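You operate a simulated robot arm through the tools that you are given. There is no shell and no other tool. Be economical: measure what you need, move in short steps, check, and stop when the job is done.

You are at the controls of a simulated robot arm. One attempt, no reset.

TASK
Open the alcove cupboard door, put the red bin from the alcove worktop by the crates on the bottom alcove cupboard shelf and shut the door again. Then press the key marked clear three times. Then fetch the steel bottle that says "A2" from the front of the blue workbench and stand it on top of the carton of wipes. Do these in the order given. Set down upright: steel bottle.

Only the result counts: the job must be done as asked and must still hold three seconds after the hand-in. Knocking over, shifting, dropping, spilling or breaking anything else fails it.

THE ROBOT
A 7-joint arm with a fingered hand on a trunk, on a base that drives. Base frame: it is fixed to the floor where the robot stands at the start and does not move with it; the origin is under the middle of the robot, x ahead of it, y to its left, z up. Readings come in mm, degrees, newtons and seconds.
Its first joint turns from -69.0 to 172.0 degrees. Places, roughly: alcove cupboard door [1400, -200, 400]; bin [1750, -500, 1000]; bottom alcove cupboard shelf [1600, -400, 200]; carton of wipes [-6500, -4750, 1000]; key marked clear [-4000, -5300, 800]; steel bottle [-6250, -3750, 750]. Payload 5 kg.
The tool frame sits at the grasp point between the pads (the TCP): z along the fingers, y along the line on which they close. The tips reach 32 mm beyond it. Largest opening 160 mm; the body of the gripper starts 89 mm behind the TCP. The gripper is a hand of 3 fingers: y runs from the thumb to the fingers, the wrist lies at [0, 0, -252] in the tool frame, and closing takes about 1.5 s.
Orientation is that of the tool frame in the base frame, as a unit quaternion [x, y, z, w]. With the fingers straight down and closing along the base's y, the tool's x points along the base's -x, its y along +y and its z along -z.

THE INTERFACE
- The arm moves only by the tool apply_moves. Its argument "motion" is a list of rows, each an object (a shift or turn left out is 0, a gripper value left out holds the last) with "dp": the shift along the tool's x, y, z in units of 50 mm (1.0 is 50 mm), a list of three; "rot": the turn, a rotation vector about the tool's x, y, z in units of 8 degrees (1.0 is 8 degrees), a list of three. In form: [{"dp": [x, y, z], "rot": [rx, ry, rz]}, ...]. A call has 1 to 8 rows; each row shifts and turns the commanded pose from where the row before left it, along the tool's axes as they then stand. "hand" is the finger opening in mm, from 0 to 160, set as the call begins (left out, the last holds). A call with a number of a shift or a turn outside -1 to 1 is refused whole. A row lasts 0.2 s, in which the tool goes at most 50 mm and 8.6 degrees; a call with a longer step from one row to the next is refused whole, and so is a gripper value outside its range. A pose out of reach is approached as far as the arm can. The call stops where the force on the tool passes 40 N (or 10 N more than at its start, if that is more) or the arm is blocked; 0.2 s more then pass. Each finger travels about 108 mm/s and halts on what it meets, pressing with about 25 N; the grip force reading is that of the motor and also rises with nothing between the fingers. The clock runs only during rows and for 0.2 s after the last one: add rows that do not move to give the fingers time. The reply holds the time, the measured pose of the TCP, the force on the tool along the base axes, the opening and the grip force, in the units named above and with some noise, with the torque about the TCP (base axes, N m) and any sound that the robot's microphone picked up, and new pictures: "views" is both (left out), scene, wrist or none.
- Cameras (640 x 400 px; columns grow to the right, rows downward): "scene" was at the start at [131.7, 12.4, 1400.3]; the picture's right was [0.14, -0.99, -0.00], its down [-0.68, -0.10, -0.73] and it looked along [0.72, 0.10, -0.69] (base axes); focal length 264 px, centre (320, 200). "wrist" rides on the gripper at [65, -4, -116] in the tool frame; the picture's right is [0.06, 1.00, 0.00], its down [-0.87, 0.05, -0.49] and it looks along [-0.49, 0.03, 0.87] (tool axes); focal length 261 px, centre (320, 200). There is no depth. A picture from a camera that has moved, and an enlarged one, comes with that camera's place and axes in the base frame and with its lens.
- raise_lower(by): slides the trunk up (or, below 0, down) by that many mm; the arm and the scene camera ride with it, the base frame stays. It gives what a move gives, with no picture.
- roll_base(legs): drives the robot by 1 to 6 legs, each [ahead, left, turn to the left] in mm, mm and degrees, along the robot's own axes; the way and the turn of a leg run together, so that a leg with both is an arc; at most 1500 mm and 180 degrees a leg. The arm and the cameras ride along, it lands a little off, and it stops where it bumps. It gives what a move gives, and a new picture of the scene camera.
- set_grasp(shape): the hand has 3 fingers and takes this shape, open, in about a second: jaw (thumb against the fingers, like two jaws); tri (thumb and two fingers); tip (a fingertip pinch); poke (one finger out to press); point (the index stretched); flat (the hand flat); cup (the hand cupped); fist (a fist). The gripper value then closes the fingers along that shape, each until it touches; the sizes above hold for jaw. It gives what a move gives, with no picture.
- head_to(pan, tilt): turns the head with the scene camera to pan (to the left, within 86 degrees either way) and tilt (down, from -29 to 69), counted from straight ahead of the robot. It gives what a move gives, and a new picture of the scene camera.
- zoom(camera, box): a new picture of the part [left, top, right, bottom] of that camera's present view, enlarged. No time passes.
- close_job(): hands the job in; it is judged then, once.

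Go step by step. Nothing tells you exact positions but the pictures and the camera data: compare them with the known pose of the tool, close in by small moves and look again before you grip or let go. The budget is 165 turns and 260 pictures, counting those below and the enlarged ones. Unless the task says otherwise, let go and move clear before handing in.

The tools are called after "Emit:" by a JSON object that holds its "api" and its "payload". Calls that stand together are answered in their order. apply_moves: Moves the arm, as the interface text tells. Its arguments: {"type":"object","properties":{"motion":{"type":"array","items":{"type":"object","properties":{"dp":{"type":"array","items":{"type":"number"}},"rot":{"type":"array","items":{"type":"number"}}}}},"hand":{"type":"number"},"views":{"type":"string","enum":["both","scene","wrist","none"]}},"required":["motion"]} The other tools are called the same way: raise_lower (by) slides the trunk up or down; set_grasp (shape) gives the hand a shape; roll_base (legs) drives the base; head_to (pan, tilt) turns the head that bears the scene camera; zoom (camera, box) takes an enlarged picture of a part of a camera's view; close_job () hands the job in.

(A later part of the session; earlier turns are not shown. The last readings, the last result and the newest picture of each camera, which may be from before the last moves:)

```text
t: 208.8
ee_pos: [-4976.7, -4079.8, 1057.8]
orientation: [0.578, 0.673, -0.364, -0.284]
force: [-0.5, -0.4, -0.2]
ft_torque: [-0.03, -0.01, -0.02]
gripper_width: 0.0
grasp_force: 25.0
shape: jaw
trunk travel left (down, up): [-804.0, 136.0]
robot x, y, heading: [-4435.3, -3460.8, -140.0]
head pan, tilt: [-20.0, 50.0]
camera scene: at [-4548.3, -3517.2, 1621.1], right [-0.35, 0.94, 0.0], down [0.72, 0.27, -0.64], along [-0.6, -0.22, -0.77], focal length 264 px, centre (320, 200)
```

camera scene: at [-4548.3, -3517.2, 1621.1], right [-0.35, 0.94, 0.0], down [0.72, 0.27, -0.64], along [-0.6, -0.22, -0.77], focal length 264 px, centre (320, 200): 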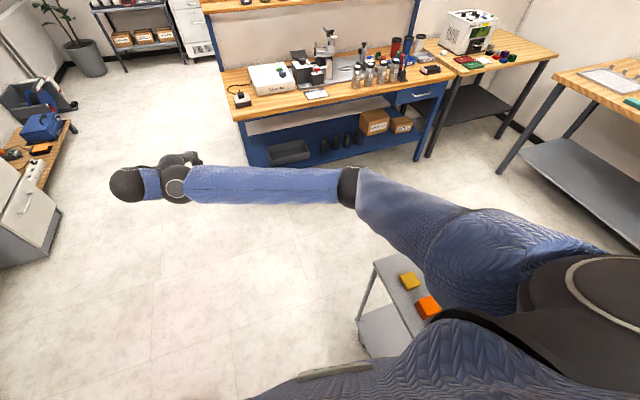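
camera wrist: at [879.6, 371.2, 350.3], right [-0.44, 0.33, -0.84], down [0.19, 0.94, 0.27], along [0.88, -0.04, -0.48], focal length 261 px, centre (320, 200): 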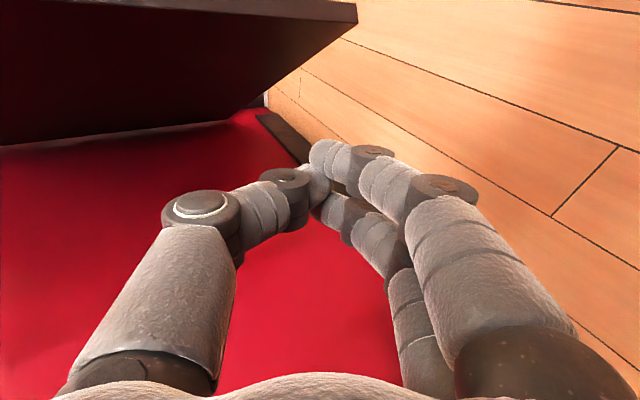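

Emit:
{"api": "roll_base", "payload": {"legs": [[650, 0, 0]]}}

Emit:
{"api": "head_to", "payload": {"pan": 80, "tilt": 25}}

```text
t: 212.4
ee_pos: [-5464.3, -4491.3, 1057.6]
orientation: [0.578, 0.673, -0.364, -0.282]
force: [-0.1, -0.5, 0.0]
ft_torque: [-0.02, 0.0, -0.03]
gripper_width: 0.2
grasp_force: 24.8
shape: jaw
trunk travel left (down, up): [-804.0, 136.0]
robot x, y, heading: [-4926.0, -3870.7, -139.7]
head pan, tilt: [-20.0, 50.0]
camera scene: at [-5035.5, -3929.7, 1621.1], right [-0.35, 0.94, 0.0], down [0.72, 0.27, -0.64], along [-0.6, -0.22, -0.77], focal length 264 px, centre (320, 200)
```

scene: 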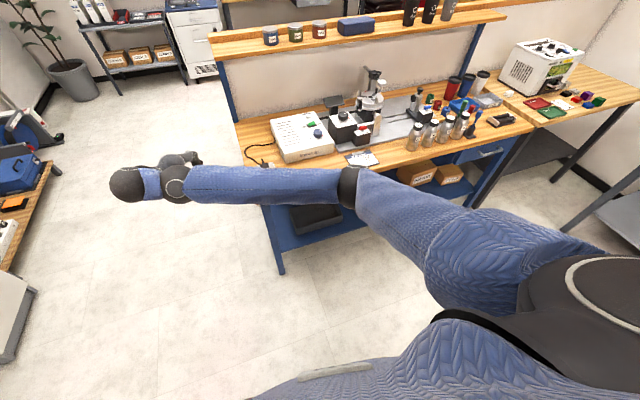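

```text
t: 214.1
ee_pos: [-5463.7, -4491.9, 1058.3]
orientation: [0.578, 0.673, -0.364, -0.283]
force: [-1.0, -0.1, -0.6]
ft_torque: [-0.02, 0.0, 0.0]
gripper_width: 0.0
grasp_force: 25.4
shape: jaw
trunk travel left (down, up): [-804.0, 136.0]
robot x, y, heading: [-4925.1, -3870.1, -140.0]
head pan, tilt: [80.0, 25.0]
camera scene: at [-4916.3, -3982.2, 1658.6], right [-0.86, -0.5, 0.0], down [-0.21, 0.37, -0.91], along [0.46, -0.78, -0.42], focal length 264 px, centre (320, 200)
```

scene: 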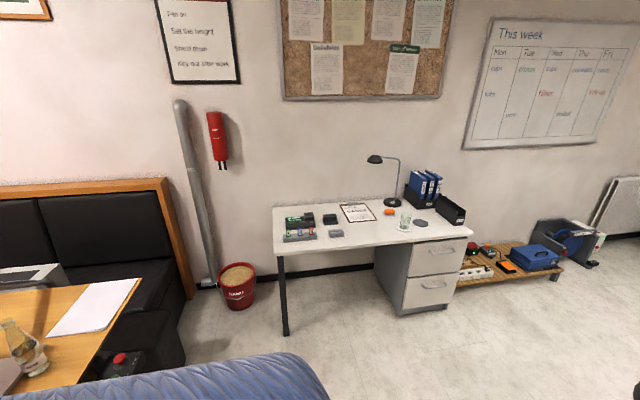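

The desk against the wall holds a small keypad device. Zoom in.

Emit:
{"api": "zoom", "payload": {"camera": "scene", "box": [260, 180, 460, 300]}}

Emit:
{"api": "roll_base", "payload": {"legs": [[150, 0, 0], [0, 0, 86]]}}

```text
3.20 times, centred on (360, 240) of scene
camera zoom: at [-4916.3, -3982.2, 1658.6], right [-0.86, -0.5, 0.0], down [-0.21, 0.37, -0.91], along [0.46, -0.78, -0.42], focal length 844 px, centre (192, 72)
```

zoom: 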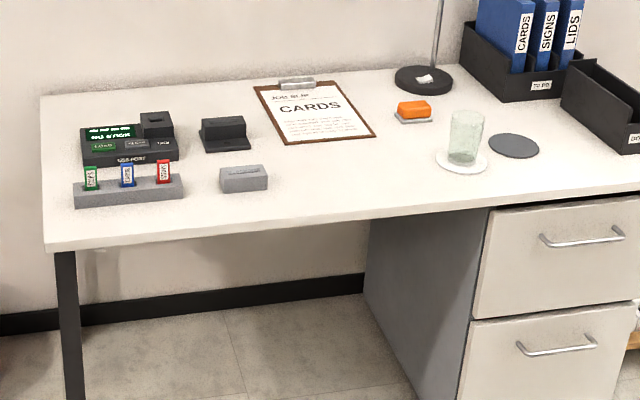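

```text
t: 219.2
ee_pos: [-4447.6, -4541.6, 1058.1]
orientation: [-0.044, 0.886, -0.459, 0.044]
force: [-0.1, 0.2, 0.6]
ft_torque: [0.0, 0.02, 0.0]
gripper_width: 0.0
grasp_force: 25.1
shape: jaw
trunk travel left (down, up): [-804.0, 136.0]
robot x, y, heading: [-5041.5, -3969.9, -52.7]
head pan, tilt: [80.0, 25.0]
camera scene: at [-4926.8, -3965.9, 1658.6], right [0.46, -0.89, 0.0], down [-0.38, -0.19, -0.91], along [0.81, 0.41, -0.42], focal length 264 px, centre (320, 200)
```

scene: 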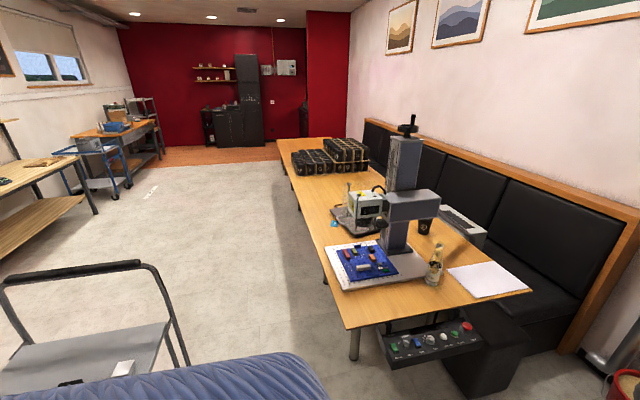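

The device with the keys is ~1640 ahead. Drive 780 ahead and look down at it.

Emit:
{"api": "roll_base", "payload": {"legs": [[780, 0, 0]]}}

Emit:
{"api": "head_to", "payload": {"pan": 0, "tilt": 50}}

```text
t: 223.4
ee_pos: [-3982.7, -5158.2, 1057.8]
orientation: [-0.043, 0.886, -0.459, 0.044]
force: [-0.3, -0.6, 0.8]
ft_torque: [0.02, 0.02, 0.01]
gripper_width: 0.0
grasp_force: 24.9
shape: jaw
trunk travel left (down, up): [-804.0, 136.0]
robot x, y, heading: [-4575.3, -4582.8, -53.1]
head pan, tilt: [80.0, 25.0]
camera scene: at [-4460.3, -4582.9, 1658.6], right [0.46, -0.89, 0.0], down [-0.38, -0.19, -0.91], along [0.81, 0.41, -0.42], focal length 264 px, centre (320, 200)
```

scene: 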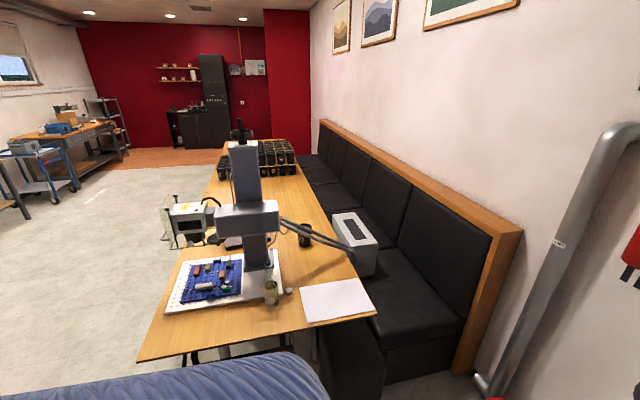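

```text
t: 224.9
ee_pos: [-3983.1, -5159.0, 1058.6]
orientation: [-0.043, 0.886, -0.459, 0.046]
force: [0.8, 0.7, -0.7]
ft_torque: [-0.01, 0.02, 0.03]
gripper_width: 0.2
grasp_force: 24.7
shape: jaw
trunk travel left (down, up): [-804.0, 136.0]
robot x, y, heading: [-4571.8, -4584.9, -52.8]
head pan, tilt: [0.0, 50.0]
camera scene: at [-4496.3, -4685.7, 1621.2], right [-0.8, -0.6, 0.0], down [-0.46, 0.61, -0.64], along [0.39, -0.51, -0.77], focal length 264 px, centre (320, 200)
```

scene: 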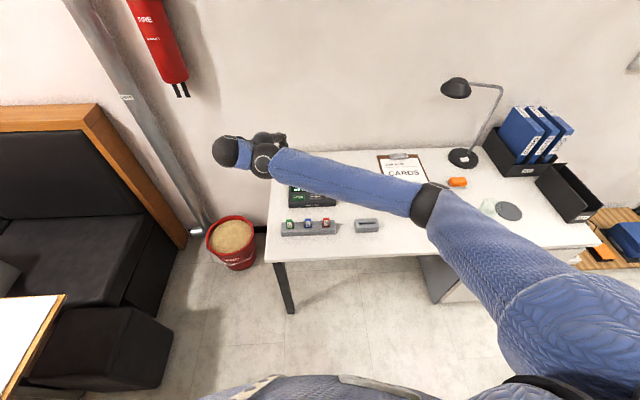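

Emit:
{"api": "zoom", "payload": {"camera": "scene", "box": [260, 150, 400, 250]}}

Emit:
{"api": "set_grasp", "payload": {"shape": "poke"}}

Emit:
{"api": "apply_moves", "payload": {"motion": [{"dp": [0.7, 0, -0.5]}, {"dp": [0.7, 0, -0.5]}, {"rot": [-1, 0, 0]}, {"rot": [-1, 0, 0]}], "views": "both"}}

```text
4.00 times, centred on (330, 200) of scene
camera zoom: at [-4496.3, -4685.7, 1621.2], right [-0.8, -0.6, 0.0], down [-0.46, 0.61, -0.64], along [0.39, -0.51, -0.77], focal length 1056 px, centre (280, 200)
```

zoom: 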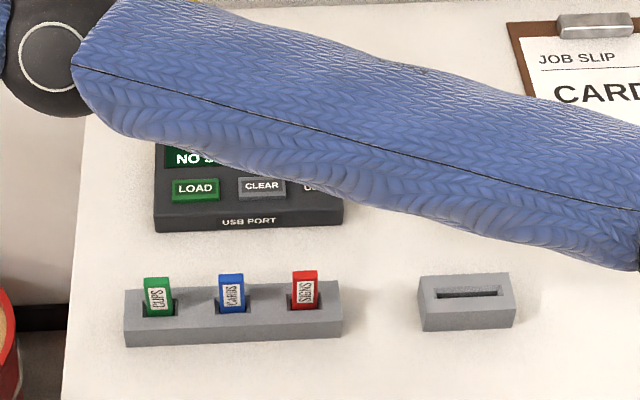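

```text
t: 225.8
ee_pos: [-3982.8, -5158.7, 1058.1]
orientation: [-0.043, 0.886, -0.459, 0.045]
force: [0.4, -0.3, 0.8]
ft_torque: [0.0, 0.0, 0.01]
gripper_width: 0.0
grasp_force: 0.0
shape: poke
trunk travel left (down, up): [-804.0, 136.0]
robot x, y, heading: [-4569.5, -4583.0, -53.1]
head pan, tilt: [0.0, 50.0]
```

```text
t: 226.8
ee_pos: [-3984.9, -5162.7, 1052.2]
orientation: [-0.049, 0.941, -0.332, 0.04]
force: [0.3, -0.7, 1.6]
ft_torque: [0.06, 0.04, 0.01]
gripper_width: 0.0
grasp_force: 0.0
shape: poke
out of reach, approached as far as the arm can: row 1, 2, 4
trunk travel left (down, up): [-804.0, 136.0]
robot x, y, heading: [-4573.3, -4584.8, -52.5]
head pan, tilt: [0.0, 50.0]
camera scene: at [-4496.1, -4685.5, 1621.2], right [-0.8, -0.6, 0.0], down [-0.46, 0.61, -0.64], along [0.39, -0.51, -0.77], focal length 264 px, centre (320, 200)
camera wrist: at [-4061.4, -5102.9, 1142.9], right [-0.13, 0.77, -0.63], down [0.81, 0.45, 0.38], along [0.58, -0.46, -0.68], focal length 261 px, centre (320, 200)
```

scene: 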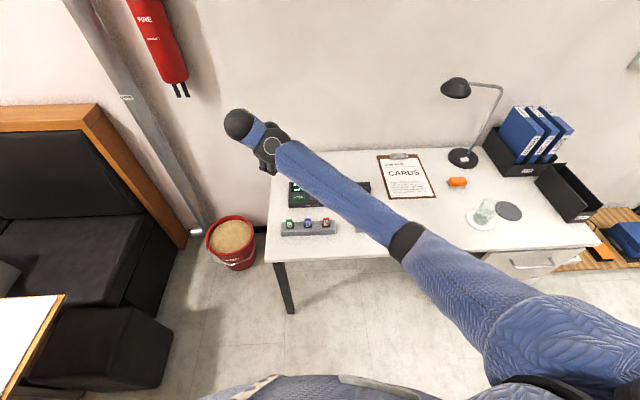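
wrist: 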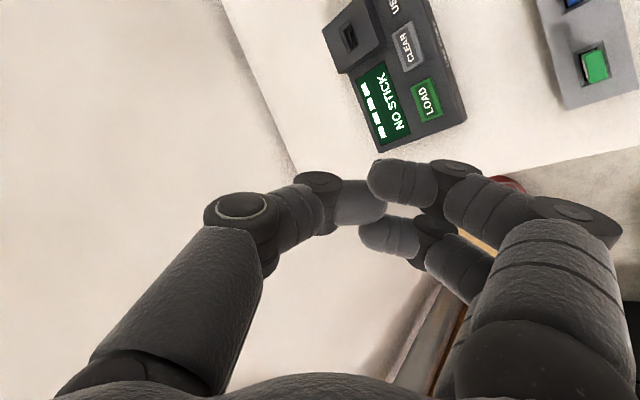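

The CLEAR key is found. Let me check how the poke shape looks when open.

Emit:
{"api": "apply_moves", "payload": {"hand": 160, "motion": [{}, {}, {}, {}, {}], "views": "wrist"}}

```text
t: 228.0
ee_pos: [-3985.1, -5164.3, 1052.5]
orientation: [-0.049, 0.941, -0.332, 0.039]
force: [-0.2, -0.1, 0.4]
ft_torque: [-0.02, 0.02, -0.02]
gripper_width: 0.0
grasp_force: 0.1
shape: poke
trunk travel left (down, up): [-804.0, 136.0]
robot x, y, heading: [-4578.8, -4583.7, -52.9]
head pan, tilt: [0.0, 50.0]
camera wrist: at [-4061.5, -5102.7, 1142.9], right [-0.13, 0.77, -0.63], down [0.81, 0.45, 0.38], along [0.58, -0.46, -0.68], focal length 261 px, centre (320, 200)
```

wrist: 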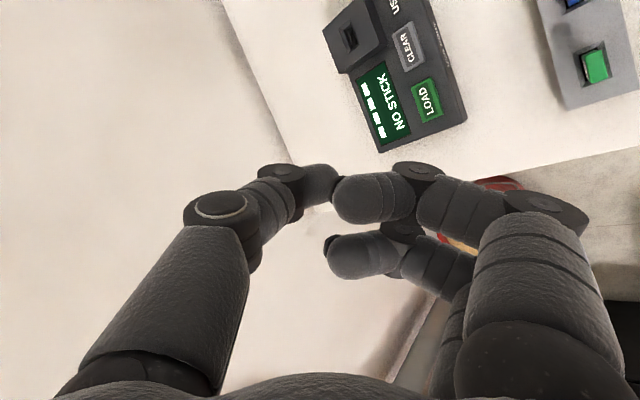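

Emit:
{"api": "set_grasp", "payload": {"shape": "point"}}

Emit:
{"api": "apply_moves", "payload": {"motion": [{}, {}], "views": "wrist"}}

```text
t: 228.9
ee_pos: [-3984.2, -5164.4, 1052.4]
orientation: [-0.05, 0.941, -0.332, 0.04]
force: [-0.4, -0.4, -0.8]
ft_torque: [0.0, 0.0, 0.0]
gripper_width: 0.0
grasp_force: 0.1
shape: point
trunk travel left (down, up): [-804.0, 136.0]
robot x, y, heading: [-4572.2, -4579.9, -52.8]
head pan, tilt: [0.0, 50.0]
```

```text
t: 229.5
ee_pos: [-3985.7, -5163.2, 1051.8]
orientation: [-0.049, 0.941, -0.332, 0.04]
force: [0.2, -0.3, -0.2]
ft_torque: [0.02, 0.01, -0.02]
gripper_width: 0.0
grasp_force: 0.0
shape: point
trunk travel left (down, up): [-804.0, 136.0]
robot x, y, heading: [-4570.6, -4583.4, -53.1]
head pan, tilt: [0.0, 50.0]
camera wrist: at [-4061.5, -5102.7, 1142.9], right [-0.13, 0.77, -0.63], down [0.81, 0.45, 0.38], along [0.58, -0.46, -0.68], focal length 261 px, centre (320, 200)
```

wrist: 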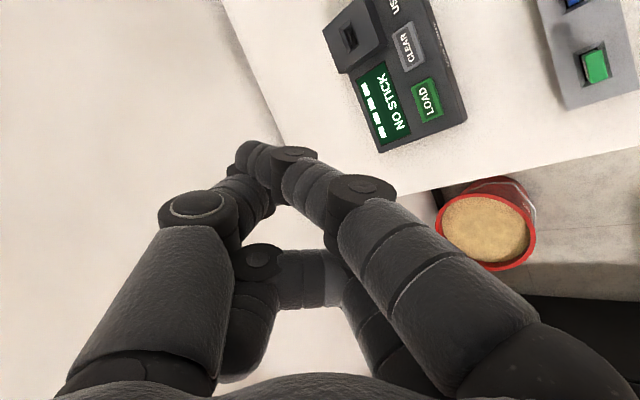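

Emit:
{"api": "set_grasp", "payload": {"shape": "tip"}}

Emit:
{"api": "apply_moves", "payload": {"hand": 0, "motion": [{}, {}, {}, {}, {}, {}], "views": "wrist"}}

```text
t: 230.4
ee_pos: [-3984.5, -5164.1, 1052.1]
orientation: [-0.049, 0.941, -0.332, 0.039]
force: [0.6, 0.4, 0.7]
ft_torque: [-0.04, 0.01, -0.01]
gripper_width: 160.0
grasp_force: 0.1
shape: tip
trunk travel left (down, up): [-804.0, 136.0]
robot x, y, heading: [-4572.2, -4584.6, -53.0]
head pan, tilt: [0.0, 50.0]
```

```text
t: 231.8
ee_pos: [-3985.8, -5163.8, 1052.5]
orientation: [-0.049, 0.941, -0.332, 0.04]
force: [-0.1, 0.9, -0.2]
ft_torque: [0.01, -0.02, 0.03]
gripper_width: 0.2
grasp_force: 25.7
shape: tip
trunk travel left (down, up): [-804.0, 136.0]
robot x, y, heading: [-4572.6, -4581.7, -53.2]
head pan, tilt: [0.0, 50.0]
camera wrist: at [-4061.5, -5102.7, 1142.9], right [-0.13, 0.77, -0.63], down [0.81, 0.45, 0.38], along [0.58, -0.46, -0.68], focal length 261 px, centre (320, 200)
```

wrist: 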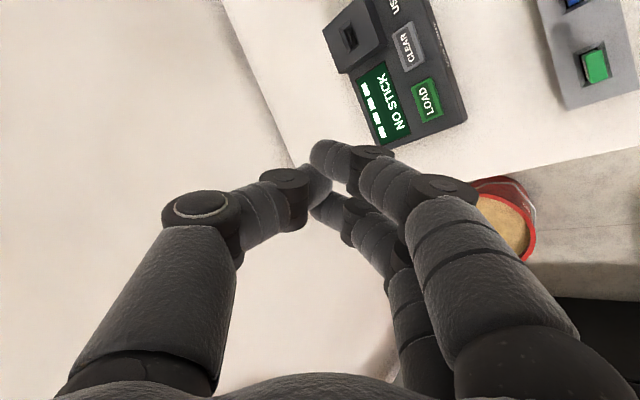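

Tip equals jaw-closed; I'll press with the closed fingertips. CLEAR key ≈ (-4042,-5254,778). First yaw the hand square to the device at height.

Emit:
{"api": "apply_moves", "payload": {"motion": [{"rot": [-0.04, -0.6, -0.74]}, {"rot": [-0.04, -0.6, -0.74]}, {"rot": [-0.04, -0.6, -0.74]}, {"rot": [-0.04, -0.6, -0.74]}, {}], "views": "wrist"}}

```text
t: 233.0
ee_pos: [-3985.0, -5164.9, 1051.3]
orientation: [-0.295, 0.895, -0.309, 0.124]
force: [0.9, 1.1, -1.2]
ft_torque: [0.0, 0.01, 0.04]
gripper_width: 0.0
grasp_force: 25.2
shape: tip
trunk travel left (down, up): [-804.0, 136.0]
robot x, y, heading: [-4568.5, -4584.2, -52.9]
head pan, tilt: [0.0, 50.0]
camera wrist: at [-4082.3, -5150.8, 1142.3], right [-0.5, 0.6, -0.63], down [0.47, 0.8, 0.38], along [0.73, -0.1, -0.68], focal length 261 px, centre (320, 200)
```

wrist: 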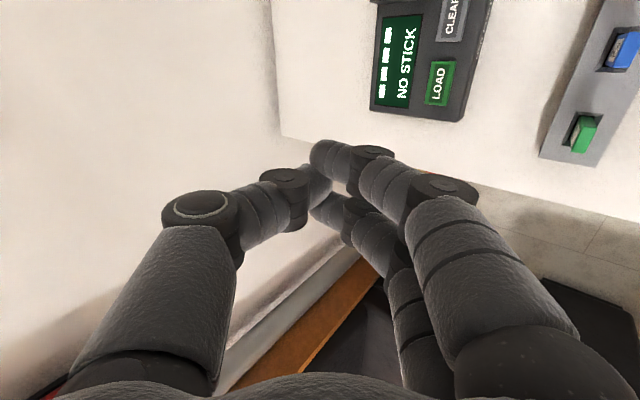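

Emit:
{"api": "apply_moves", "payload": {"motion": [{"dp": [0.43, 0.43, 0.65]}, {"dp": [0.43, 0.43, 0.65]}, {"dp": [0.43, 0.43, 0.65]}, {"dp": [0.43, 0.43, 0.65]}, {"dp": [0.3, 0.3, 0.45]}], "views": "both"}}

```text
t: 234.2
ee_pos: [-4049.6, -5234.2, 866.4]
orientation: [-0.295, 0.896, -0.308, 0.124]
force: [-1.0, -0.4, -1.2]
ft_torque: [0.03, -0.03, 0.0]
gripper_width: 0.2
grasp_force: 25.1
shape: tip
trunk travel left (down, up): [-804.0, 136.0]
robot x, y, heading: [-4573.9, -4583.9, -52.9]
head pan, tilt: [0.0, 50.0]
camera scene: at [-4496.7, -4686.3, 1621.1], right [-0.8, -0.6, 0.0], down [-0.46, 0.61, -0.64], along [0.39, -0.51, -0.77], focal length 264 px, centre (320, 200)
camera wrist: at [-4147.2, -5220.2, 956.4], right [-0.5, 0.6, -0.63], down [0.47, 0.8, 0.38], along [0.73, -0.1, -0.68], focal length 261 px, centre (320, 200)
```

scene: 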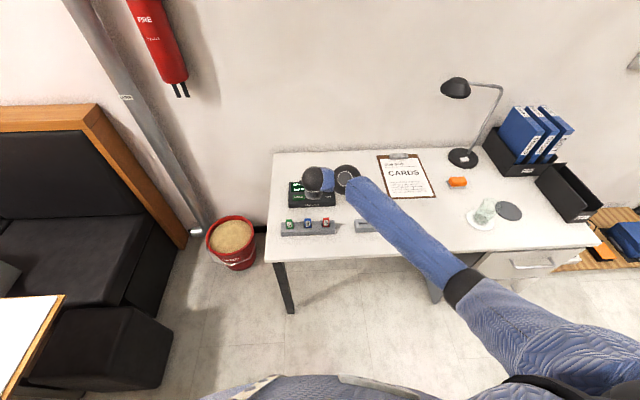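
wrist: 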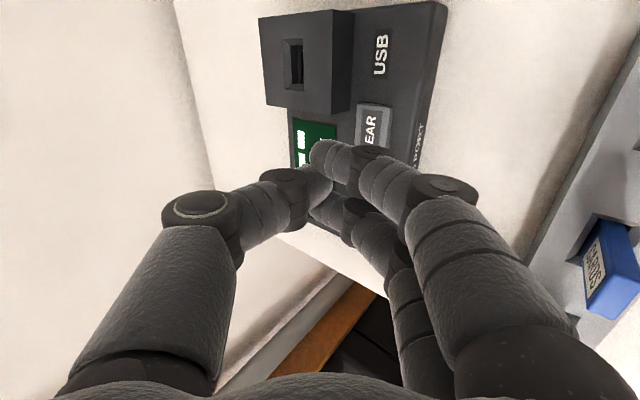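

Emit:
{"api": "apply_moves", "payload": {"motion": [{"dp": [0.08, 0.2, 0.41]}, {"dp": [0.08, 0.2, 0.41]}], "views": "wrist"}}

Emit:
{"api": "zoom", "payload": {"camera": "scene", "box": [270, 150, 370, 230]}}

```text
t: 234.8
ee_pos: [-4048.8, -5247.2, 820.9]
orientation: [-0.294, 0.896, -0.309, 0.124]
force: [-0.4, -0.1, -0.4]
ft_torque: [-0.04, 0.01, 0.0]
gripper_width: 0.0
grasp_force: 25.3
shape: tip
trunk travel left (down, up): [-804.0, 136.0]
robot x, y, heading: [-4573.1, -4587.2, -52.7]
head pan, tilt: [0.0, 50.0]
camera wrist: at [-4145.6, -5232.8, 910.4], right [-0.5, 0.6, -0.63], down [0.47, 0.8, 0.38], along [0.73, -0.1, -0.68], focal length 261 px, centre (320, 200)
```

wrist: 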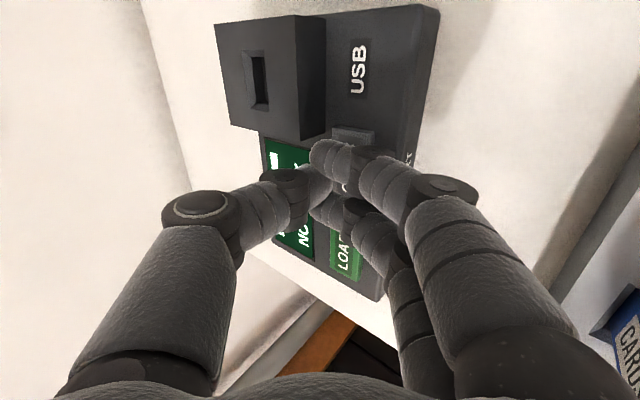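

```text
5.00 times, centred on (320, 190) of scene
camera zoom: at [-4496.2, -4685.8, 1621.1], right [-0.8, -0.6, 0.0], down [-0.46, 0.61, -0.64], along [0.39, -0.51, -0.77], focal length 1320 px, centre (320, 250)
```

zoom: 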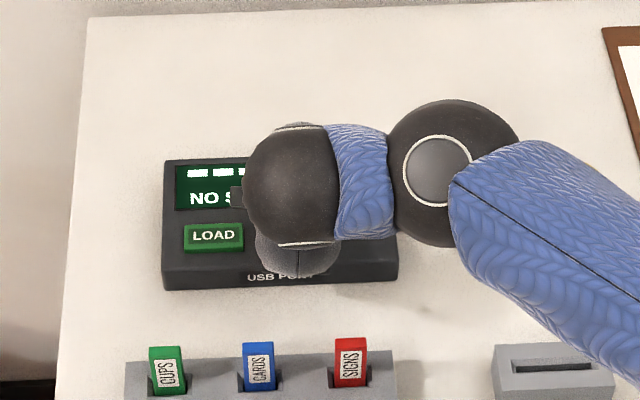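

Fingertips are over CLEAR (~12 mm above). Press down in small steps.

Emit:
{"api": "apply_moves", "payload": {"motion": [{"dp": [0.006, 0.1, 0.124]}, {"dp": [0.004, 0.06, 0.08]}], "views": "wrist"}}

```text
t: 235.4
ee_pos: [-4048.4, -5244.8, 806.5]
orientation: [-0.293, 0.896, -0.308, 0.125]
force: [0.1, 0.1, 0.2]
ft_torque: [0.02, -0.02, 0.02]
gripper_width: 0.0
grasp_force: 25.2
shape: tip
trunk travel left (down, up): [-804.0, 136.0]
robot x, y, heading: [-4569.9, -4582.1, -53.1]
head pan, tilt: [0.0, 50.0]
camera wrist: at [-4145.4, -5231.8, 898.5], right [-0.5, 0.6, -0.63], down [0.47, 0.8, 0.38], along [0.73, -0.1, -0.68], focal length 261 px, centre (320, 200)
```

wrist: 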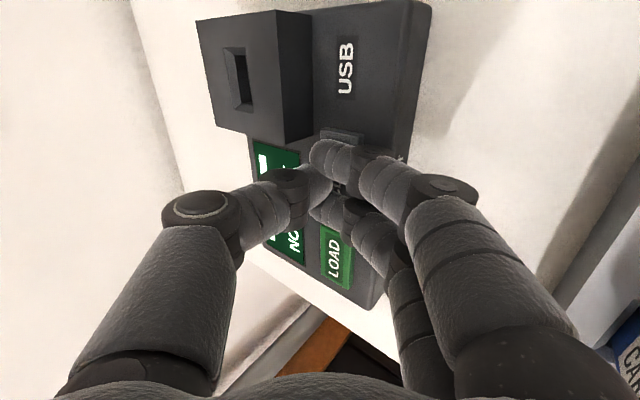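

Emit:
{"api": "apply_moves", "payload": {"motion": [{"dp": [0.004, 0.075, 0.093]}, {"dp": [0.004, 0.075, 0.093]}], "views": "none"}}

```text
t: 236.0
ee_pos: [-4046.3, -5245.9, 798.7]
orientation: [-0.294, 0.895, -0.31, 0.125]
force: [-3.6, 1.1, 16.2]
ft_torque: [-0.01, 0.32, -0.01]
gripper_width: 0.0
grasp_force: 25.0
shape: tip
trunk travel left (down, up): [-804.0, 136.0]
robot x, y, heading: [-4571.9, -4584.2, -53.0]
head pan, tilt: [0.0, 50.0]
heard: click
```

A click was heard: press one. Release by 18 mm and look.

Emit:
{"api": "apply_moves", "payload": {"motion": [{"dp": [-0.014, -0.225, -0.28]}, {}], "views": "wrist"}}

```text
t: 236.6
ee_pos: [-4047.3, -5245.8, 814.8]
orientation: [-0.296, 0.895, -0.308, 0.124]
force: [-0.1, 0.3, 0.1]
ft_torque: [-0.03, 0.0, -0.02]
gripper_width: 0.0
grasp_force: 24.9
shape: tip
trunk travel left (down, up): [-804.0, 136.0]
robot x, y, heading: [-4573.8, -4584.3, -52.9]
head pan, tilt: [0.0, 50.0]
camera wrist: at [-4143.9, -5232.6, 904.6], right [-0.5, 0.6, -0.63], down [0.47, 0.8, 0.38], along [0.73, -0.1, -0.68], focal length 261 px, centre (320, 200)
```

wrist: 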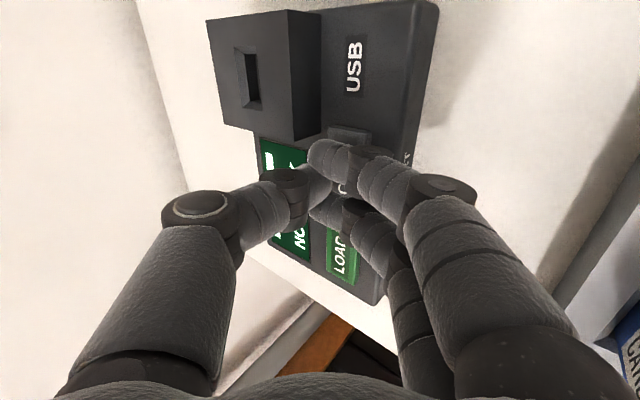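

Contact torque places the press on CLEAR's right half, away from LOAD. Second press.

Emit:
{"api": "apply_moves", "payload": {"motion": [{"dp": [0.01, 0.06, 0.2]}, {"dp": [0.01, 0.1, 0.125]}, {}], "views": "none"}}

```text
t: 237.4
ee_pos: [-4045.4, -5249.1, 797.5]
orientation: [-0.294, 0.896, -0.31, 0.125]
force: [1.7, 0.7, 15.3]
ft_torque: [0.05, 0.12, -0.06]
gripper_width: 0.0
grasp_force: 24.6
shape: tip
trunk travel left (down, up): [-804.0, 136.0]
robot x, y, heading: [-4569.5, -4579.9, -52.7]
head pan, tilt: [0.0, 50.0]
heard: click
```

Second click. Release and press a third time.

Emit:
{"api": "apply_moves", "payload": {"motion": [{"dp": [-0.014, -0.225, -0.28]}, {}], "views": "none"}}

Emit:
{"api": "apply_moves", "payload": {"motion": [{"dp": [0.01, 0.11, 0.14]}, {"dp": [0.01, 0.11, 0.14]}, {}], "views": "none"}}

```text
t: 238.0
ee_pos: [-4046.1, -5249.6, 812.7]
orientation: [-0.295, 0.896, -0.31, 0.124]
force: [-0.3, 0.4, 0.6]
ft_torque: [-0.03, 0.01, 0.02]
gripper_width: 0.0
grasp_force: 24.8
shape: tip
trunk travel left (down, up): [-804.0, 136.0]
robot x, y, heading: [-4572.8, -4581.2, -53.4]
head pan, tilt: [0.0, 50.0]
```

```text
t: 238.8
ee_pos: [-4046.3, -5249.2, 799.8]
orientation: [-0.294, 0.896, -0.309, 0.126]
force: [0.1, -0.4, 11.6]
ft_torque: [-0.02, 0.1, 0.0]
gripper_width: 0.0
grasp_force: 24.7
shape: tip
trunk travel left (down, up): [-804.0, 136.0]
robot x, y, heading: [-4571.4, -4585.9, -52.8]
head pan, tilt: [0.0, 50.0]
heard: click
```

Three clicks heard. Lift off and back away from the desk.

Emit:
{"api": "apply_moves", "payload": {"motion": [{"dp": [-0.04, -0.62, -0.76]}, {"dp": [-0.04, -0.62, -0.76]}, {"dp": [-0.04, -0.62, -0.76]}, {"dp": [-0.04, -0.62, -0.76]}, {"dp": [-0.04, -0.62, -0.76]}], "views": "scene"}}

Emit:
{"api": "roll_base", "payload": {"legs": [[-750, 0, 0], [0, 0, -60]]}}

Emit:
{"api": "head_to", "payload": {"pan": -45, "tilt": 25}}

```text
t: 240.2
ee_pos: [-4067.1, -5227.1, 986.5]
orientation: [-0.296, 0.907, -0.276, 0.112]
force: [0.0, -0.4, 0.0]
ft_torque: [0.02, -0.02, 0.01]
gripper_width: 0.0
grasp_force: 24.8
shape: tip
trunk travel left (down, up): [-804.0, 136.0]
robot x, y, heading: [-4576.5, -4587.5, -52.9]
head pan, tilt: [0.0, 50.0]
stopped in row 5: the arm was blocked; the commanded pose is now the measured one
camera scene: at [-4496.9, -4685.5, 1620.9], right [-0.8, -0.6, 0.0], down [-0.46, 0.61, -0.64], along [0.39, -0.51, -0.77], focal length 264 px, centre (320, 200)
```

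scene: 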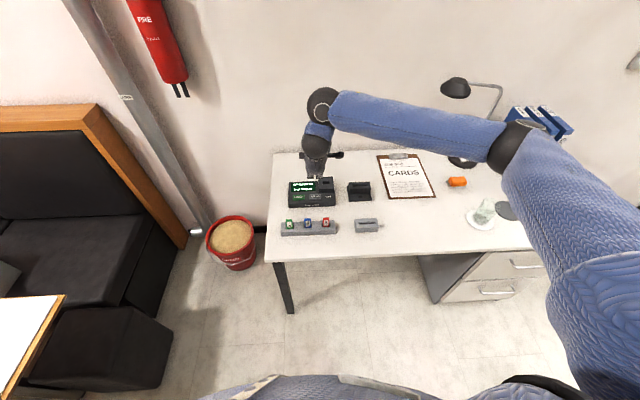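

```text
t: 246.8
ee_pos: [-5323.6, -4752.6, 987.6]
orientation: [0.2, 0.933, -0.296, -0.041]
force: [0.3, 0.7, 1.4]
ft_torque: [-0.02, 0.02, 0.02]
gripper_width: 0.0
grasp_force: 25.2
shape: tip
trunk travel left (down, up): [-804.0, 136.0]
robot x, y, heading: [-5015.2, -3994.1, -113.2]
head pan, tilt: [0.0, 50.0]
camera scene: at [-5065.9, -4108.9, 1621.1], right [-0.92, 0.4, 0.0], down [0.3, 0.7, -0.64], along [-0.25, -0.59, -0.77], focal length 264 px, centre (320, 200)
```

scene: 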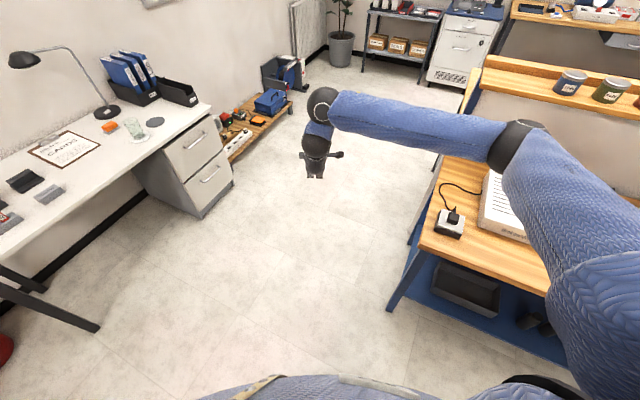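

```text
t: 248.0
ee_pos: [-5323.5, -4752.3, 987.7]
orientation: [0.2, 0.933, -0.296, -0.041]
force: [-0.7, 0.0, 0.6]
ft_torque: [-0.02, 0.02, -0.01]
gripper_width: 0.1
grasp_force: 25.0
shape: tip
trunk travel left (down, up): [-804.0, 136.0]
robot x, y, heading: [-5017.2, -3994.3, -113.4]
head pan, tilt: [-45.0, 25.0]
camera scene: at [-5120.8, -4072.6, 1658.6], right [-0.37, 0.93, 0.0], down [0.39, 0.16, -0.91], along [-0.84, -0.34, -0.42], focal length 264 px, centre (320, 200)
```

scene: 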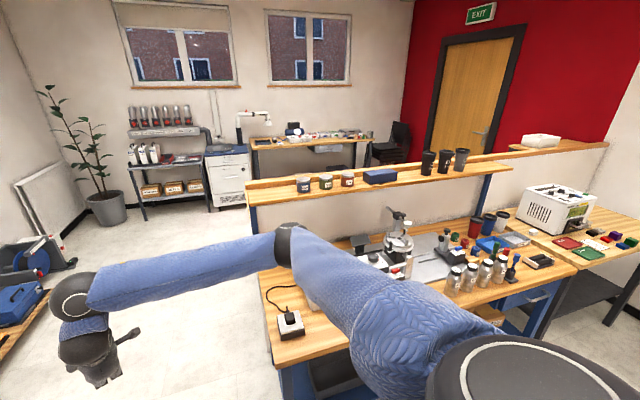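

Emit:
{"api": "zoom", "payload": {"camera": "scene", "box": [240, 130, 420, 230]}}

Emit:
{"api": "zoom", "payload": {"camera": "scene", "box": [380, 190, 560, 310]}}

```text
3.56 times, centred on (330, 180) of scene
camera zoom: at [-5120.8, -4072.6, 1658.6], right [-0.37, 0.93, 0.0], down [0.39, 0.16, -0.91], along [-0.84, -0.34, -0.42], focal length 938 px, centre (284, 271)
```

zoom: 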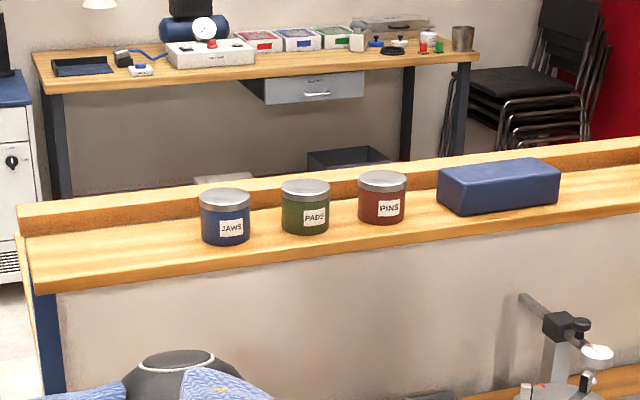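

```text
3.33 times, centred on (470, 250) of scene
camera zoom: at [-5120.8, -4072.6, 1658.6], right [-0.37, 0.93, 0.0], down [0.39, 0.16, -0.91], along [-0.84, -0.34, -0.42], focal length 880 px, centre (-180, 33)
```

zoom: 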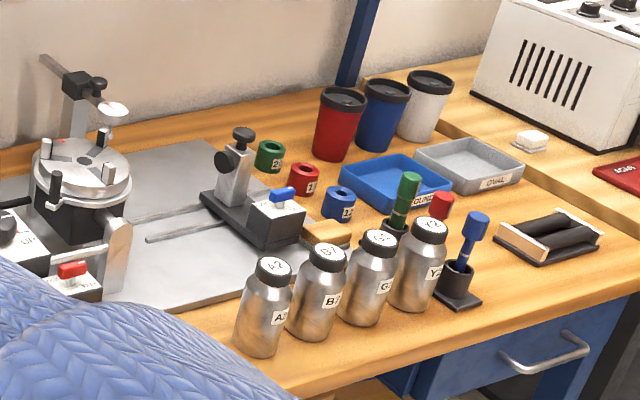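

I see the A2 bottle at the left of a row of four steel bottles; the carton of wipes isn't identified yet. Raise the trunk and turn to face the bench for a better view.

Emit:
{"api": "raise_lower", "payload": {"by": 130}}

Emit:
{"api": "roll_base", "payload": {"legs": [[0, 0, -27], [0, -450, 0]]}}

Emit:
{"api": "head_to", "payload": {"pan": 0, "tilt": 30}}

```text
t: 249.5
ee_pos: [-5322.6, -4751.8, 1118.1]
orientation: [0.199, 0.933, -0.296, -0.042]
force: [0.4, 0.3, 0.5]
ft_torque: [0.02, 0.03, 0.0]
gripper_width: 0.2
grasp_force: 24.6
shape: tip
trunk travel left (down, up): [-934.0, 6.0]
robot x, y, heading: [-5015.1, -3995.3, -113.2]
head pan, tilt: [-45.0, 25.0]
```

```text
t: 253.6
ee_pos: [-5915.2, -4193.4, 1117.8]
orientation: [0.409, 0.862, -0.278, -0.109]
force: [-0.3, 0.3, -0.1]
ft_torque: [-0.03, 0.03, 0.04]
gripper_width: 0.3
grasp_force: 24.9
shape: tip
trunk travel left (down, up): [-934.0, 6.0]
robot x, y, heading: [-5303.5, -3650.6, -139.9]
head pan, tilt: [-45.0, 25.0]
camera scene: at [-5430.5, -3676.6, 1788.6], right [0.09, 1.0, 0.0], down [0.42, -0.04, -0.91], along [-0.9, 0.08, -0.42], focal length 264 px, centre (320, 200)
```

scene: 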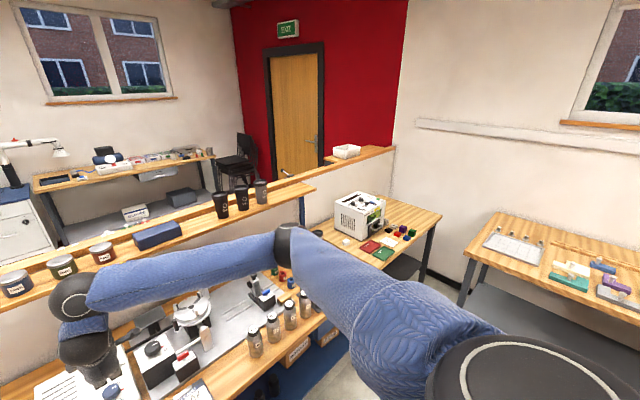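

```text
t: 254.7
ee_pos: [-5914.9, -4193.5, 1117.6]
orientation: [0.409, 0.862, -0.278, -0.109]
force: [0.0, 0.4, 0.1]
ft_torque: [-0.01, 0.0, -0.03]
gripper_width: 0.0
grasp_force: 25.1
shape: tip
trunk travel left (down, up): [-934.0, 6.0]
robot x, y, heading: [-5300.8, -3652.8, -140.2]
head pan, tilt: [0.0, 30.0]
camera scene: at [-5408.0, -3742.9, 1780.7], right [-0.64, 0.77, 0.0], down [0.38, 0.32, -0.87], along [-0.66, -0.56, -0.5], focal length 264 px, centre (320, 200)
```

scene: 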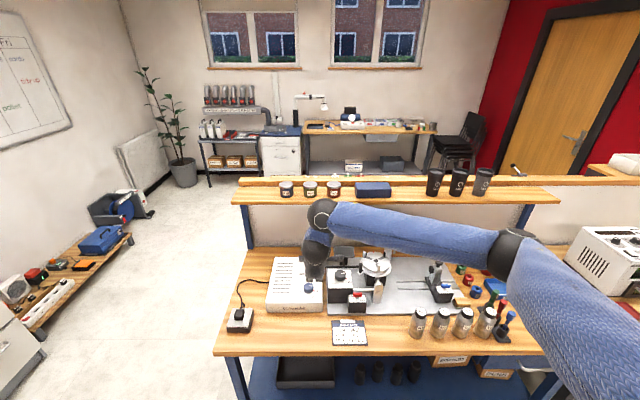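

Emit:
{"api": "zoom", "payload": {"camera": "scene", "box": [225, 170, 405, 270]}}

Emit:
{"api": "zoom", "payload": {"camera": "scene", "box": [215, 250, 415, 400]}}

Emit:
{"api": "zoom", "payload": {"camera": "scene", "box": [180, 70, 480, 190]}}

```text
3.56 times, centred on (315, 220) of scene
camera zoom: at [-5408.0, -3742.9, 1780.7], right [-0.64, 0.77, 0.0], down [0.38, 0.32, -0.87], along [-0.66, -0.56, -0.5], focal length 938 px, centre (338, 129)
```

zoom: 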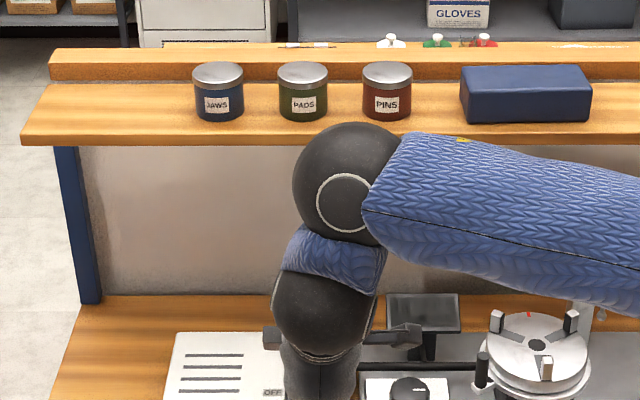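

```text
2.67 times, centred on (315, 325) of scene
camera zoom: at [-5408.0, -3742.9, 1780.7], right [-0.64, 0.77, 0.0], down [0.38, 0.32, -0.87], along [-0.66, -0.56, -0.5], focal length 704 px, centre (333, -133)
```

zoom: 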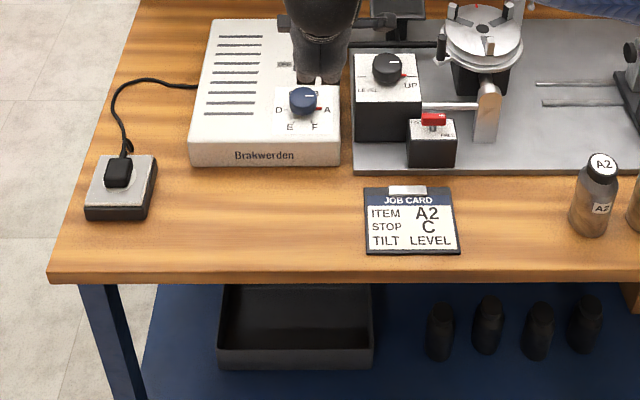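

```text
2.13 times, centred on (330, 130) of scene
camera zoom: at [-5408.0, -3742.9, 1780.7], right [-0.64, 0.77, 0.0], down [0.38, 0.32, -0.87], along [-0.66, -0.56, -0.5], focal length 563 px, centre (299, 349)
```

zoom: 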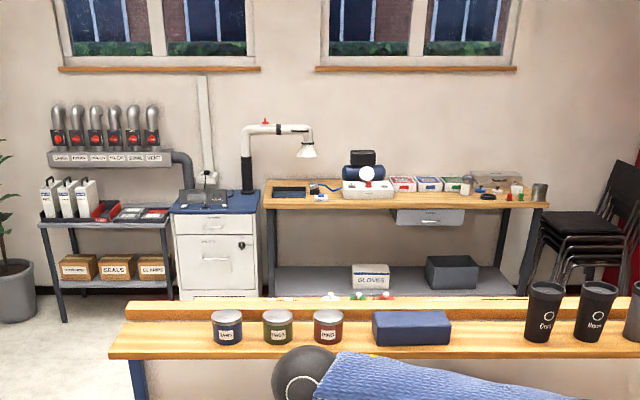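

A2 stands at about (-6104,-3844), base z≈832, top ≈980. I'll reposition to approach it diagonally from the left: shift left 308, ahead 60, and turn right 45°.

Emit:
{"api": "roll_base", "payload": {"legs": [[60, 308, 0], [0, 0, -45]]}}

Emit:
{"api": "set_grasp", "payload": {"shape": "jaw"}}

Emit:
{"api": "apply_moves", "payload": {"hand": 110, "motion": [{"rot": [-0.9, 0, 0]}, {"rot": [-0.9, 0, 0]}, {"rot": [-0.9, 0, 0]}, {}], "views": "both"}}

```text
t: 258.9
ee_pos: [-5962.0, -3874.8, 1117.2]
orientation: [0.709, 0.639, -0.215, -0.207]
force: [0.2, -0.3, 0.0]
ft_torque: [0.0, 0.01, -0.03]
gripper_width: 0.0
grasp_force: 25.5
shape: tip
trunk travel left (down, up): [-934.0, 6.0]
robot x, y, heading: [-5144.7, -3934.7, 174.7]
head pan, tilt: [0.0, 30.0]
camera scene: at [-5285.8, -3917.5, 1780.7], right [0.09, 1.0, 0.0], down [0.5, -0.04, -0.87], along [-0.86, 0.08, -0.5], focal length 264 px, centre (320, 200)
```

scene: 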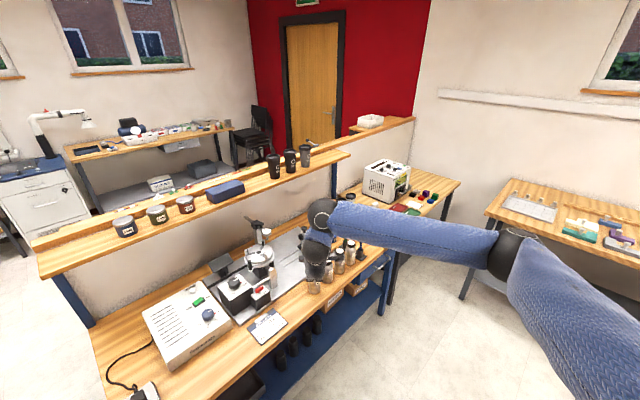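

```text
t: 259.8
ee_pos: [-5962.6, -3874.8, 1117.9]
orientation: [0.709, 0.639, -0.216, -0.207]
force: [-0.1, -0.7, 0.0]
ft_torque: [-0.03, 0.02, 0.01]
gripper_width: 160.1
grasp_force: 0.0
shape: jaw
trunk travel left (down, up): [-934.0, 6.0]
robot x, y, heading: [-5143.4, -3932.2, 175.0]
head pan, tilt: [0.0, 30.0]
```

```text
t: 260.8
ee_pos: [-5961.9, -3874.9, 1116.7]
orientation: [0.735, 0.668, -0.091, -0.07]
force: [-0.1, -0.6, 0.7]
ft_torque: [0.02, 0.02, -0.01]
gripper_width: 110.3
grasp_force: 0.0
shape: jaw
trunk travel left (down, up): [-934.0, 6.0]
robot x, y, heading: [-5146.9, -3928.1, 174.9]
head pan, tilt: [0.0, 30.0]
camera scene: at [-5285.6, -3917.5, 1780.7], right [0.09, 1.0, 0.0], down [0.5, -0.04, -0.87], along [-0.86, 0.08, -0.5], focal length 264 px, centre (320, 200)
camera wrist: at [-5932.9, -3807.6, 1229.0], right [0.97, -0.04, -0.23], down [0.09, -0.86, 0.5], along [-0.21, -0.51, -0.83], focal length 261 px, centre (320, 200)
```

scene: 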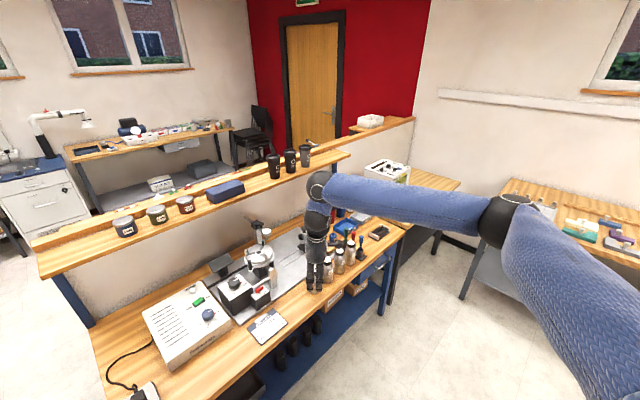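
wrist: 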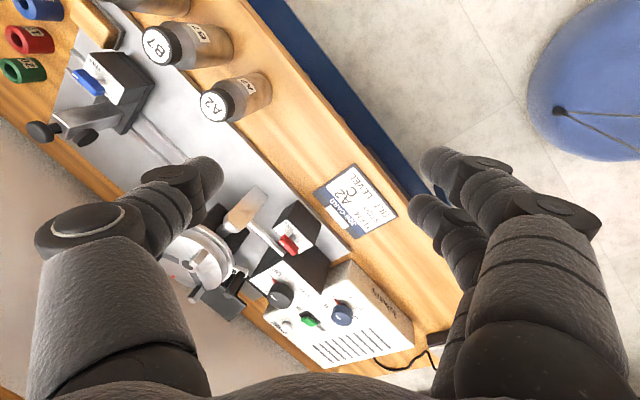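

A2's cap is at about (-6104,-3855). Move forward 142 above it and make the tool vertical.

Emit:
{"api": "apply_moves", "payload": {"motion": [{"dp": [0.05, -0.93, 0.2]}, {"dp": [0.05, -0.93, 0.2]}, {"dp": [0.05, -0.93, 0.2], "rot": [-0.8, 0, 0]}, {"rot": [-0.8, 0, 0]}, {}], "views": "wrist"}}

```text
t: 262.0
ee_pos: [-6104.8, -3854.2, 1120.5]
orientation: [0.74, 0.673, -0.018, 0.013]
force: [0.4, 0.6, 0.4]
ft_torque: [0.0, 0.0, 0.02]
gripper_width: 110.4
grasp_force: 0.1
shape: jaw
trunk travel left (down, up): [-934.0, 6.0]
robot x, y, heading: [-5142.7, -3930.6, 174.9]
head pan, tilt: [0.0, 30.0]
camera wrist: at [-6102.9, -3783.6, 1233.7], right [1.0, -0.03, -0.01], down [-0.02, -0.85, 0.53], along [-0.02, -0.53, -0.85], focal length 261 px, centre (320, 200)
```

wrist: 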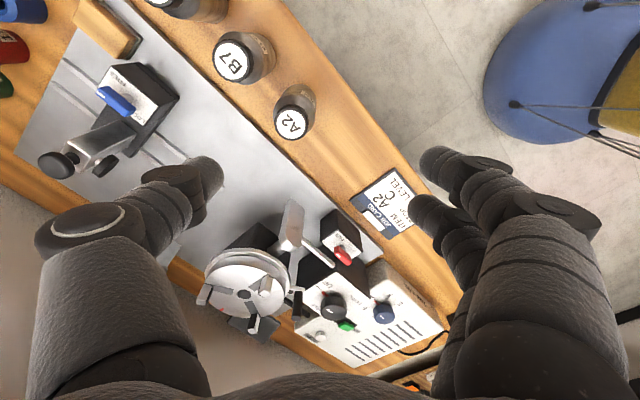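

Refined: A2's axis is at (-6137,-3854). Shift 33 forward, then descend to just around the cap.

Emit:
{"api": "apply_moves", "payload": {"motion": [{"dp": [0.12, -0.65, 0.3]}, {"dp": [0, 0, 0.9]}, {"dp": [0, 0, 0.9]}, {}], "views": "wrist"}}

```text
t: 263.0
ee_pos: [-6137.0, -3851.6, 1013.5]
orientation: [0.738, 0.674, -0.016, 0.012]
force: [-0.3, 0.0, 0.5]
ft_torque: [0.01, 0.01, -0.05]
gripper_width: 110.3
grasp_force: 0.1
shape: jaw
trunk travel left (down, up): [-934.0, 6.0]
robot x, y, heading: [-5145.8, -3933.0, 174.8]
head pan, tilt: [0.0, 30.0]
camera wrist: at [-6133.4, -3781.4, 1128.2], right [1.0, -0.03, -0.01], down [-0.02, -0.85, 0.53], along [-0.02, -0.53, -0.85], focal length 261 px, centre (320, 200)
```

wrist: 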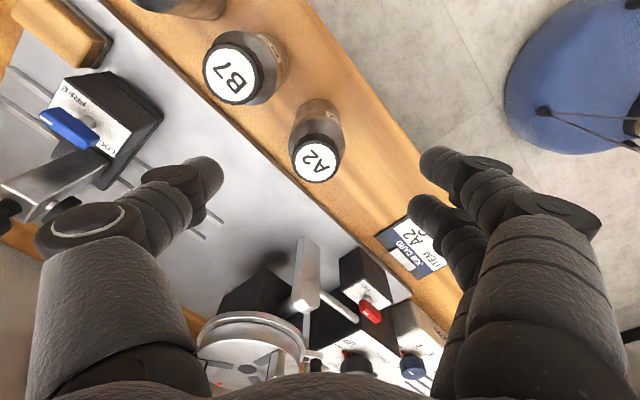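

Cap is centred in closing direction; shift 12 sideways and descend to z≈905.

Emit:
{"api": "apply_moves", "payload": {"motion": [{"dp": [0.25, 0, 0.6]}, {"dp": [0, 0, 0.8]}, {"dp": [0, 0, 0.75]}, {}], "views": "wrist"}}

```text
t: 264.0
ee_pos: [-6137.0, -3841.8, 907.0]
orientation: [0.739, 0.674, -0.017, 0.012]
force: [0.3, 0.2, 0.5]
ft_torque: [-0.04, 0.01, 0.05]
gripper_width: 110.3
grasp_force: 0.1
shape: jaw
trunk travel left (down, up): [-934.0, 6.0]
robot x, y, heading: [-5141.5, -3929.9, 175.2]
head pan, tilt: [0.0, 30.0]
camera wrist: at [-6134.0, -3771.6, 1020.7], right [1.0, -0.03, -0.01], down [-0.02, -0.85, 0.53], along [-0.02, -0.53, -0.85], focal length 261 px, centre (320, 200)
```

wrist: 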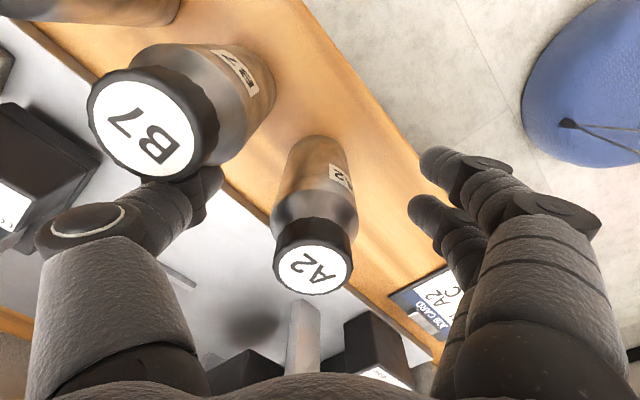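

Bottle A2 is between the fingers. Close.

Emit:
{"api": "apply_moves", "payload": {"hand": 0, "motion": [{}, {}, {}, {}, {}], "views": "wrist"}}

```text
t: 265.2
ee_pos: [-6136.1, -3844.8, 907.6]
orientation: [0.738, 0.674, -0.018, 0.011]
force: [0.0, 0.8, 2.3]
ft_torque: [-0.04, -0.05, 0.01]
gripper_width: 22.7
grasp_force: 25.1
shape: jaw
trunk travel left (down, up): [-934.0, 6.0]
robot x, y, heading: [-5146.5, -3931.1, 174.7]
head pan, tilt: [0.0, 30.0]
camera wrist: at [-6134.0, -3774.1, 1020.8], right [1.0, -0.03, -0.01], down [-0.02, -0.85, 0.53], along [-0.02, -0.53, -0.85], focal length 261 px, centre (320, 200)
```

wrist: 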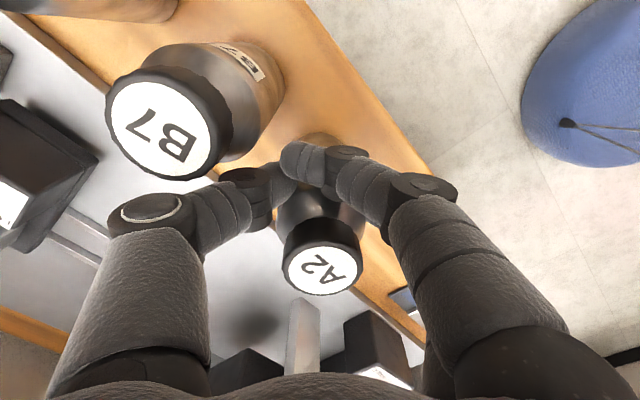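

The grip looks off-centre (width 22.7). Reopen and re-measure.

Emit:
{"api": "apply_moves", "payload": {"hand": 110, "motion": [{}, {}, {}, {}], "views": "both"}}

```text
t: 266.2
ee_pos: [-6136.9, -3843.0, 907.6]
orientation: [0.738, 0.674, -0.016, 0.011]
force: [0.7, 0.0, -0.3]
ft_torque: [-0.01, -0.03, -0.03]
gripper_width: 109.4
grasp_force: 0.0
shape: jaw
trunk travel left (down, up): [-934.0, 6.0]
robot x, y, heading: [-5147.4, -3931.9, 174.8]
head pan, tilt: [0.0, 30.0]
camera scene: at [-5286.1, -3918.0, 1780.6], right [0.09, 1.0, 0.0], down [0.5, -0.04, -0.87], along [-0.86, 0.08, -0.5], focal length 264 px, centre (320, 200)
camera wrist: at [-6134.0, -3774.0, 1020.5], right [1.0, -0.03, -0.01], down [-0.02, -0.85, 0.53], along [-0.02, -0.53, -0.85], focal length 261 px, centre (320, 200)
```

scene: 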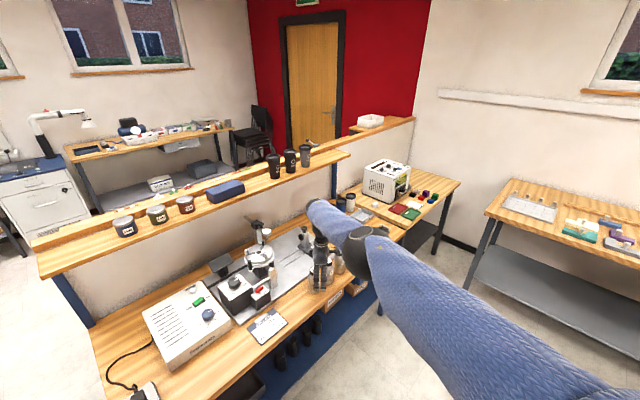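
wrist: 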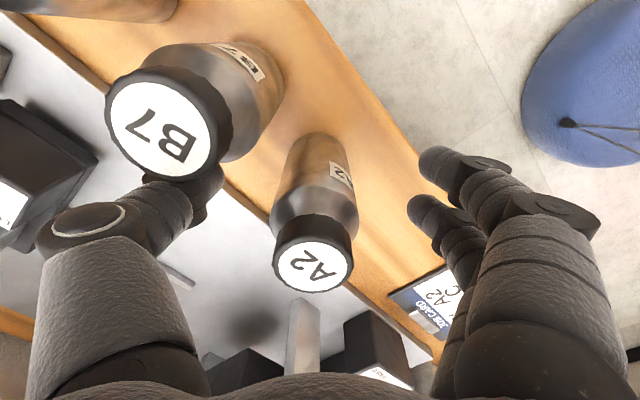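

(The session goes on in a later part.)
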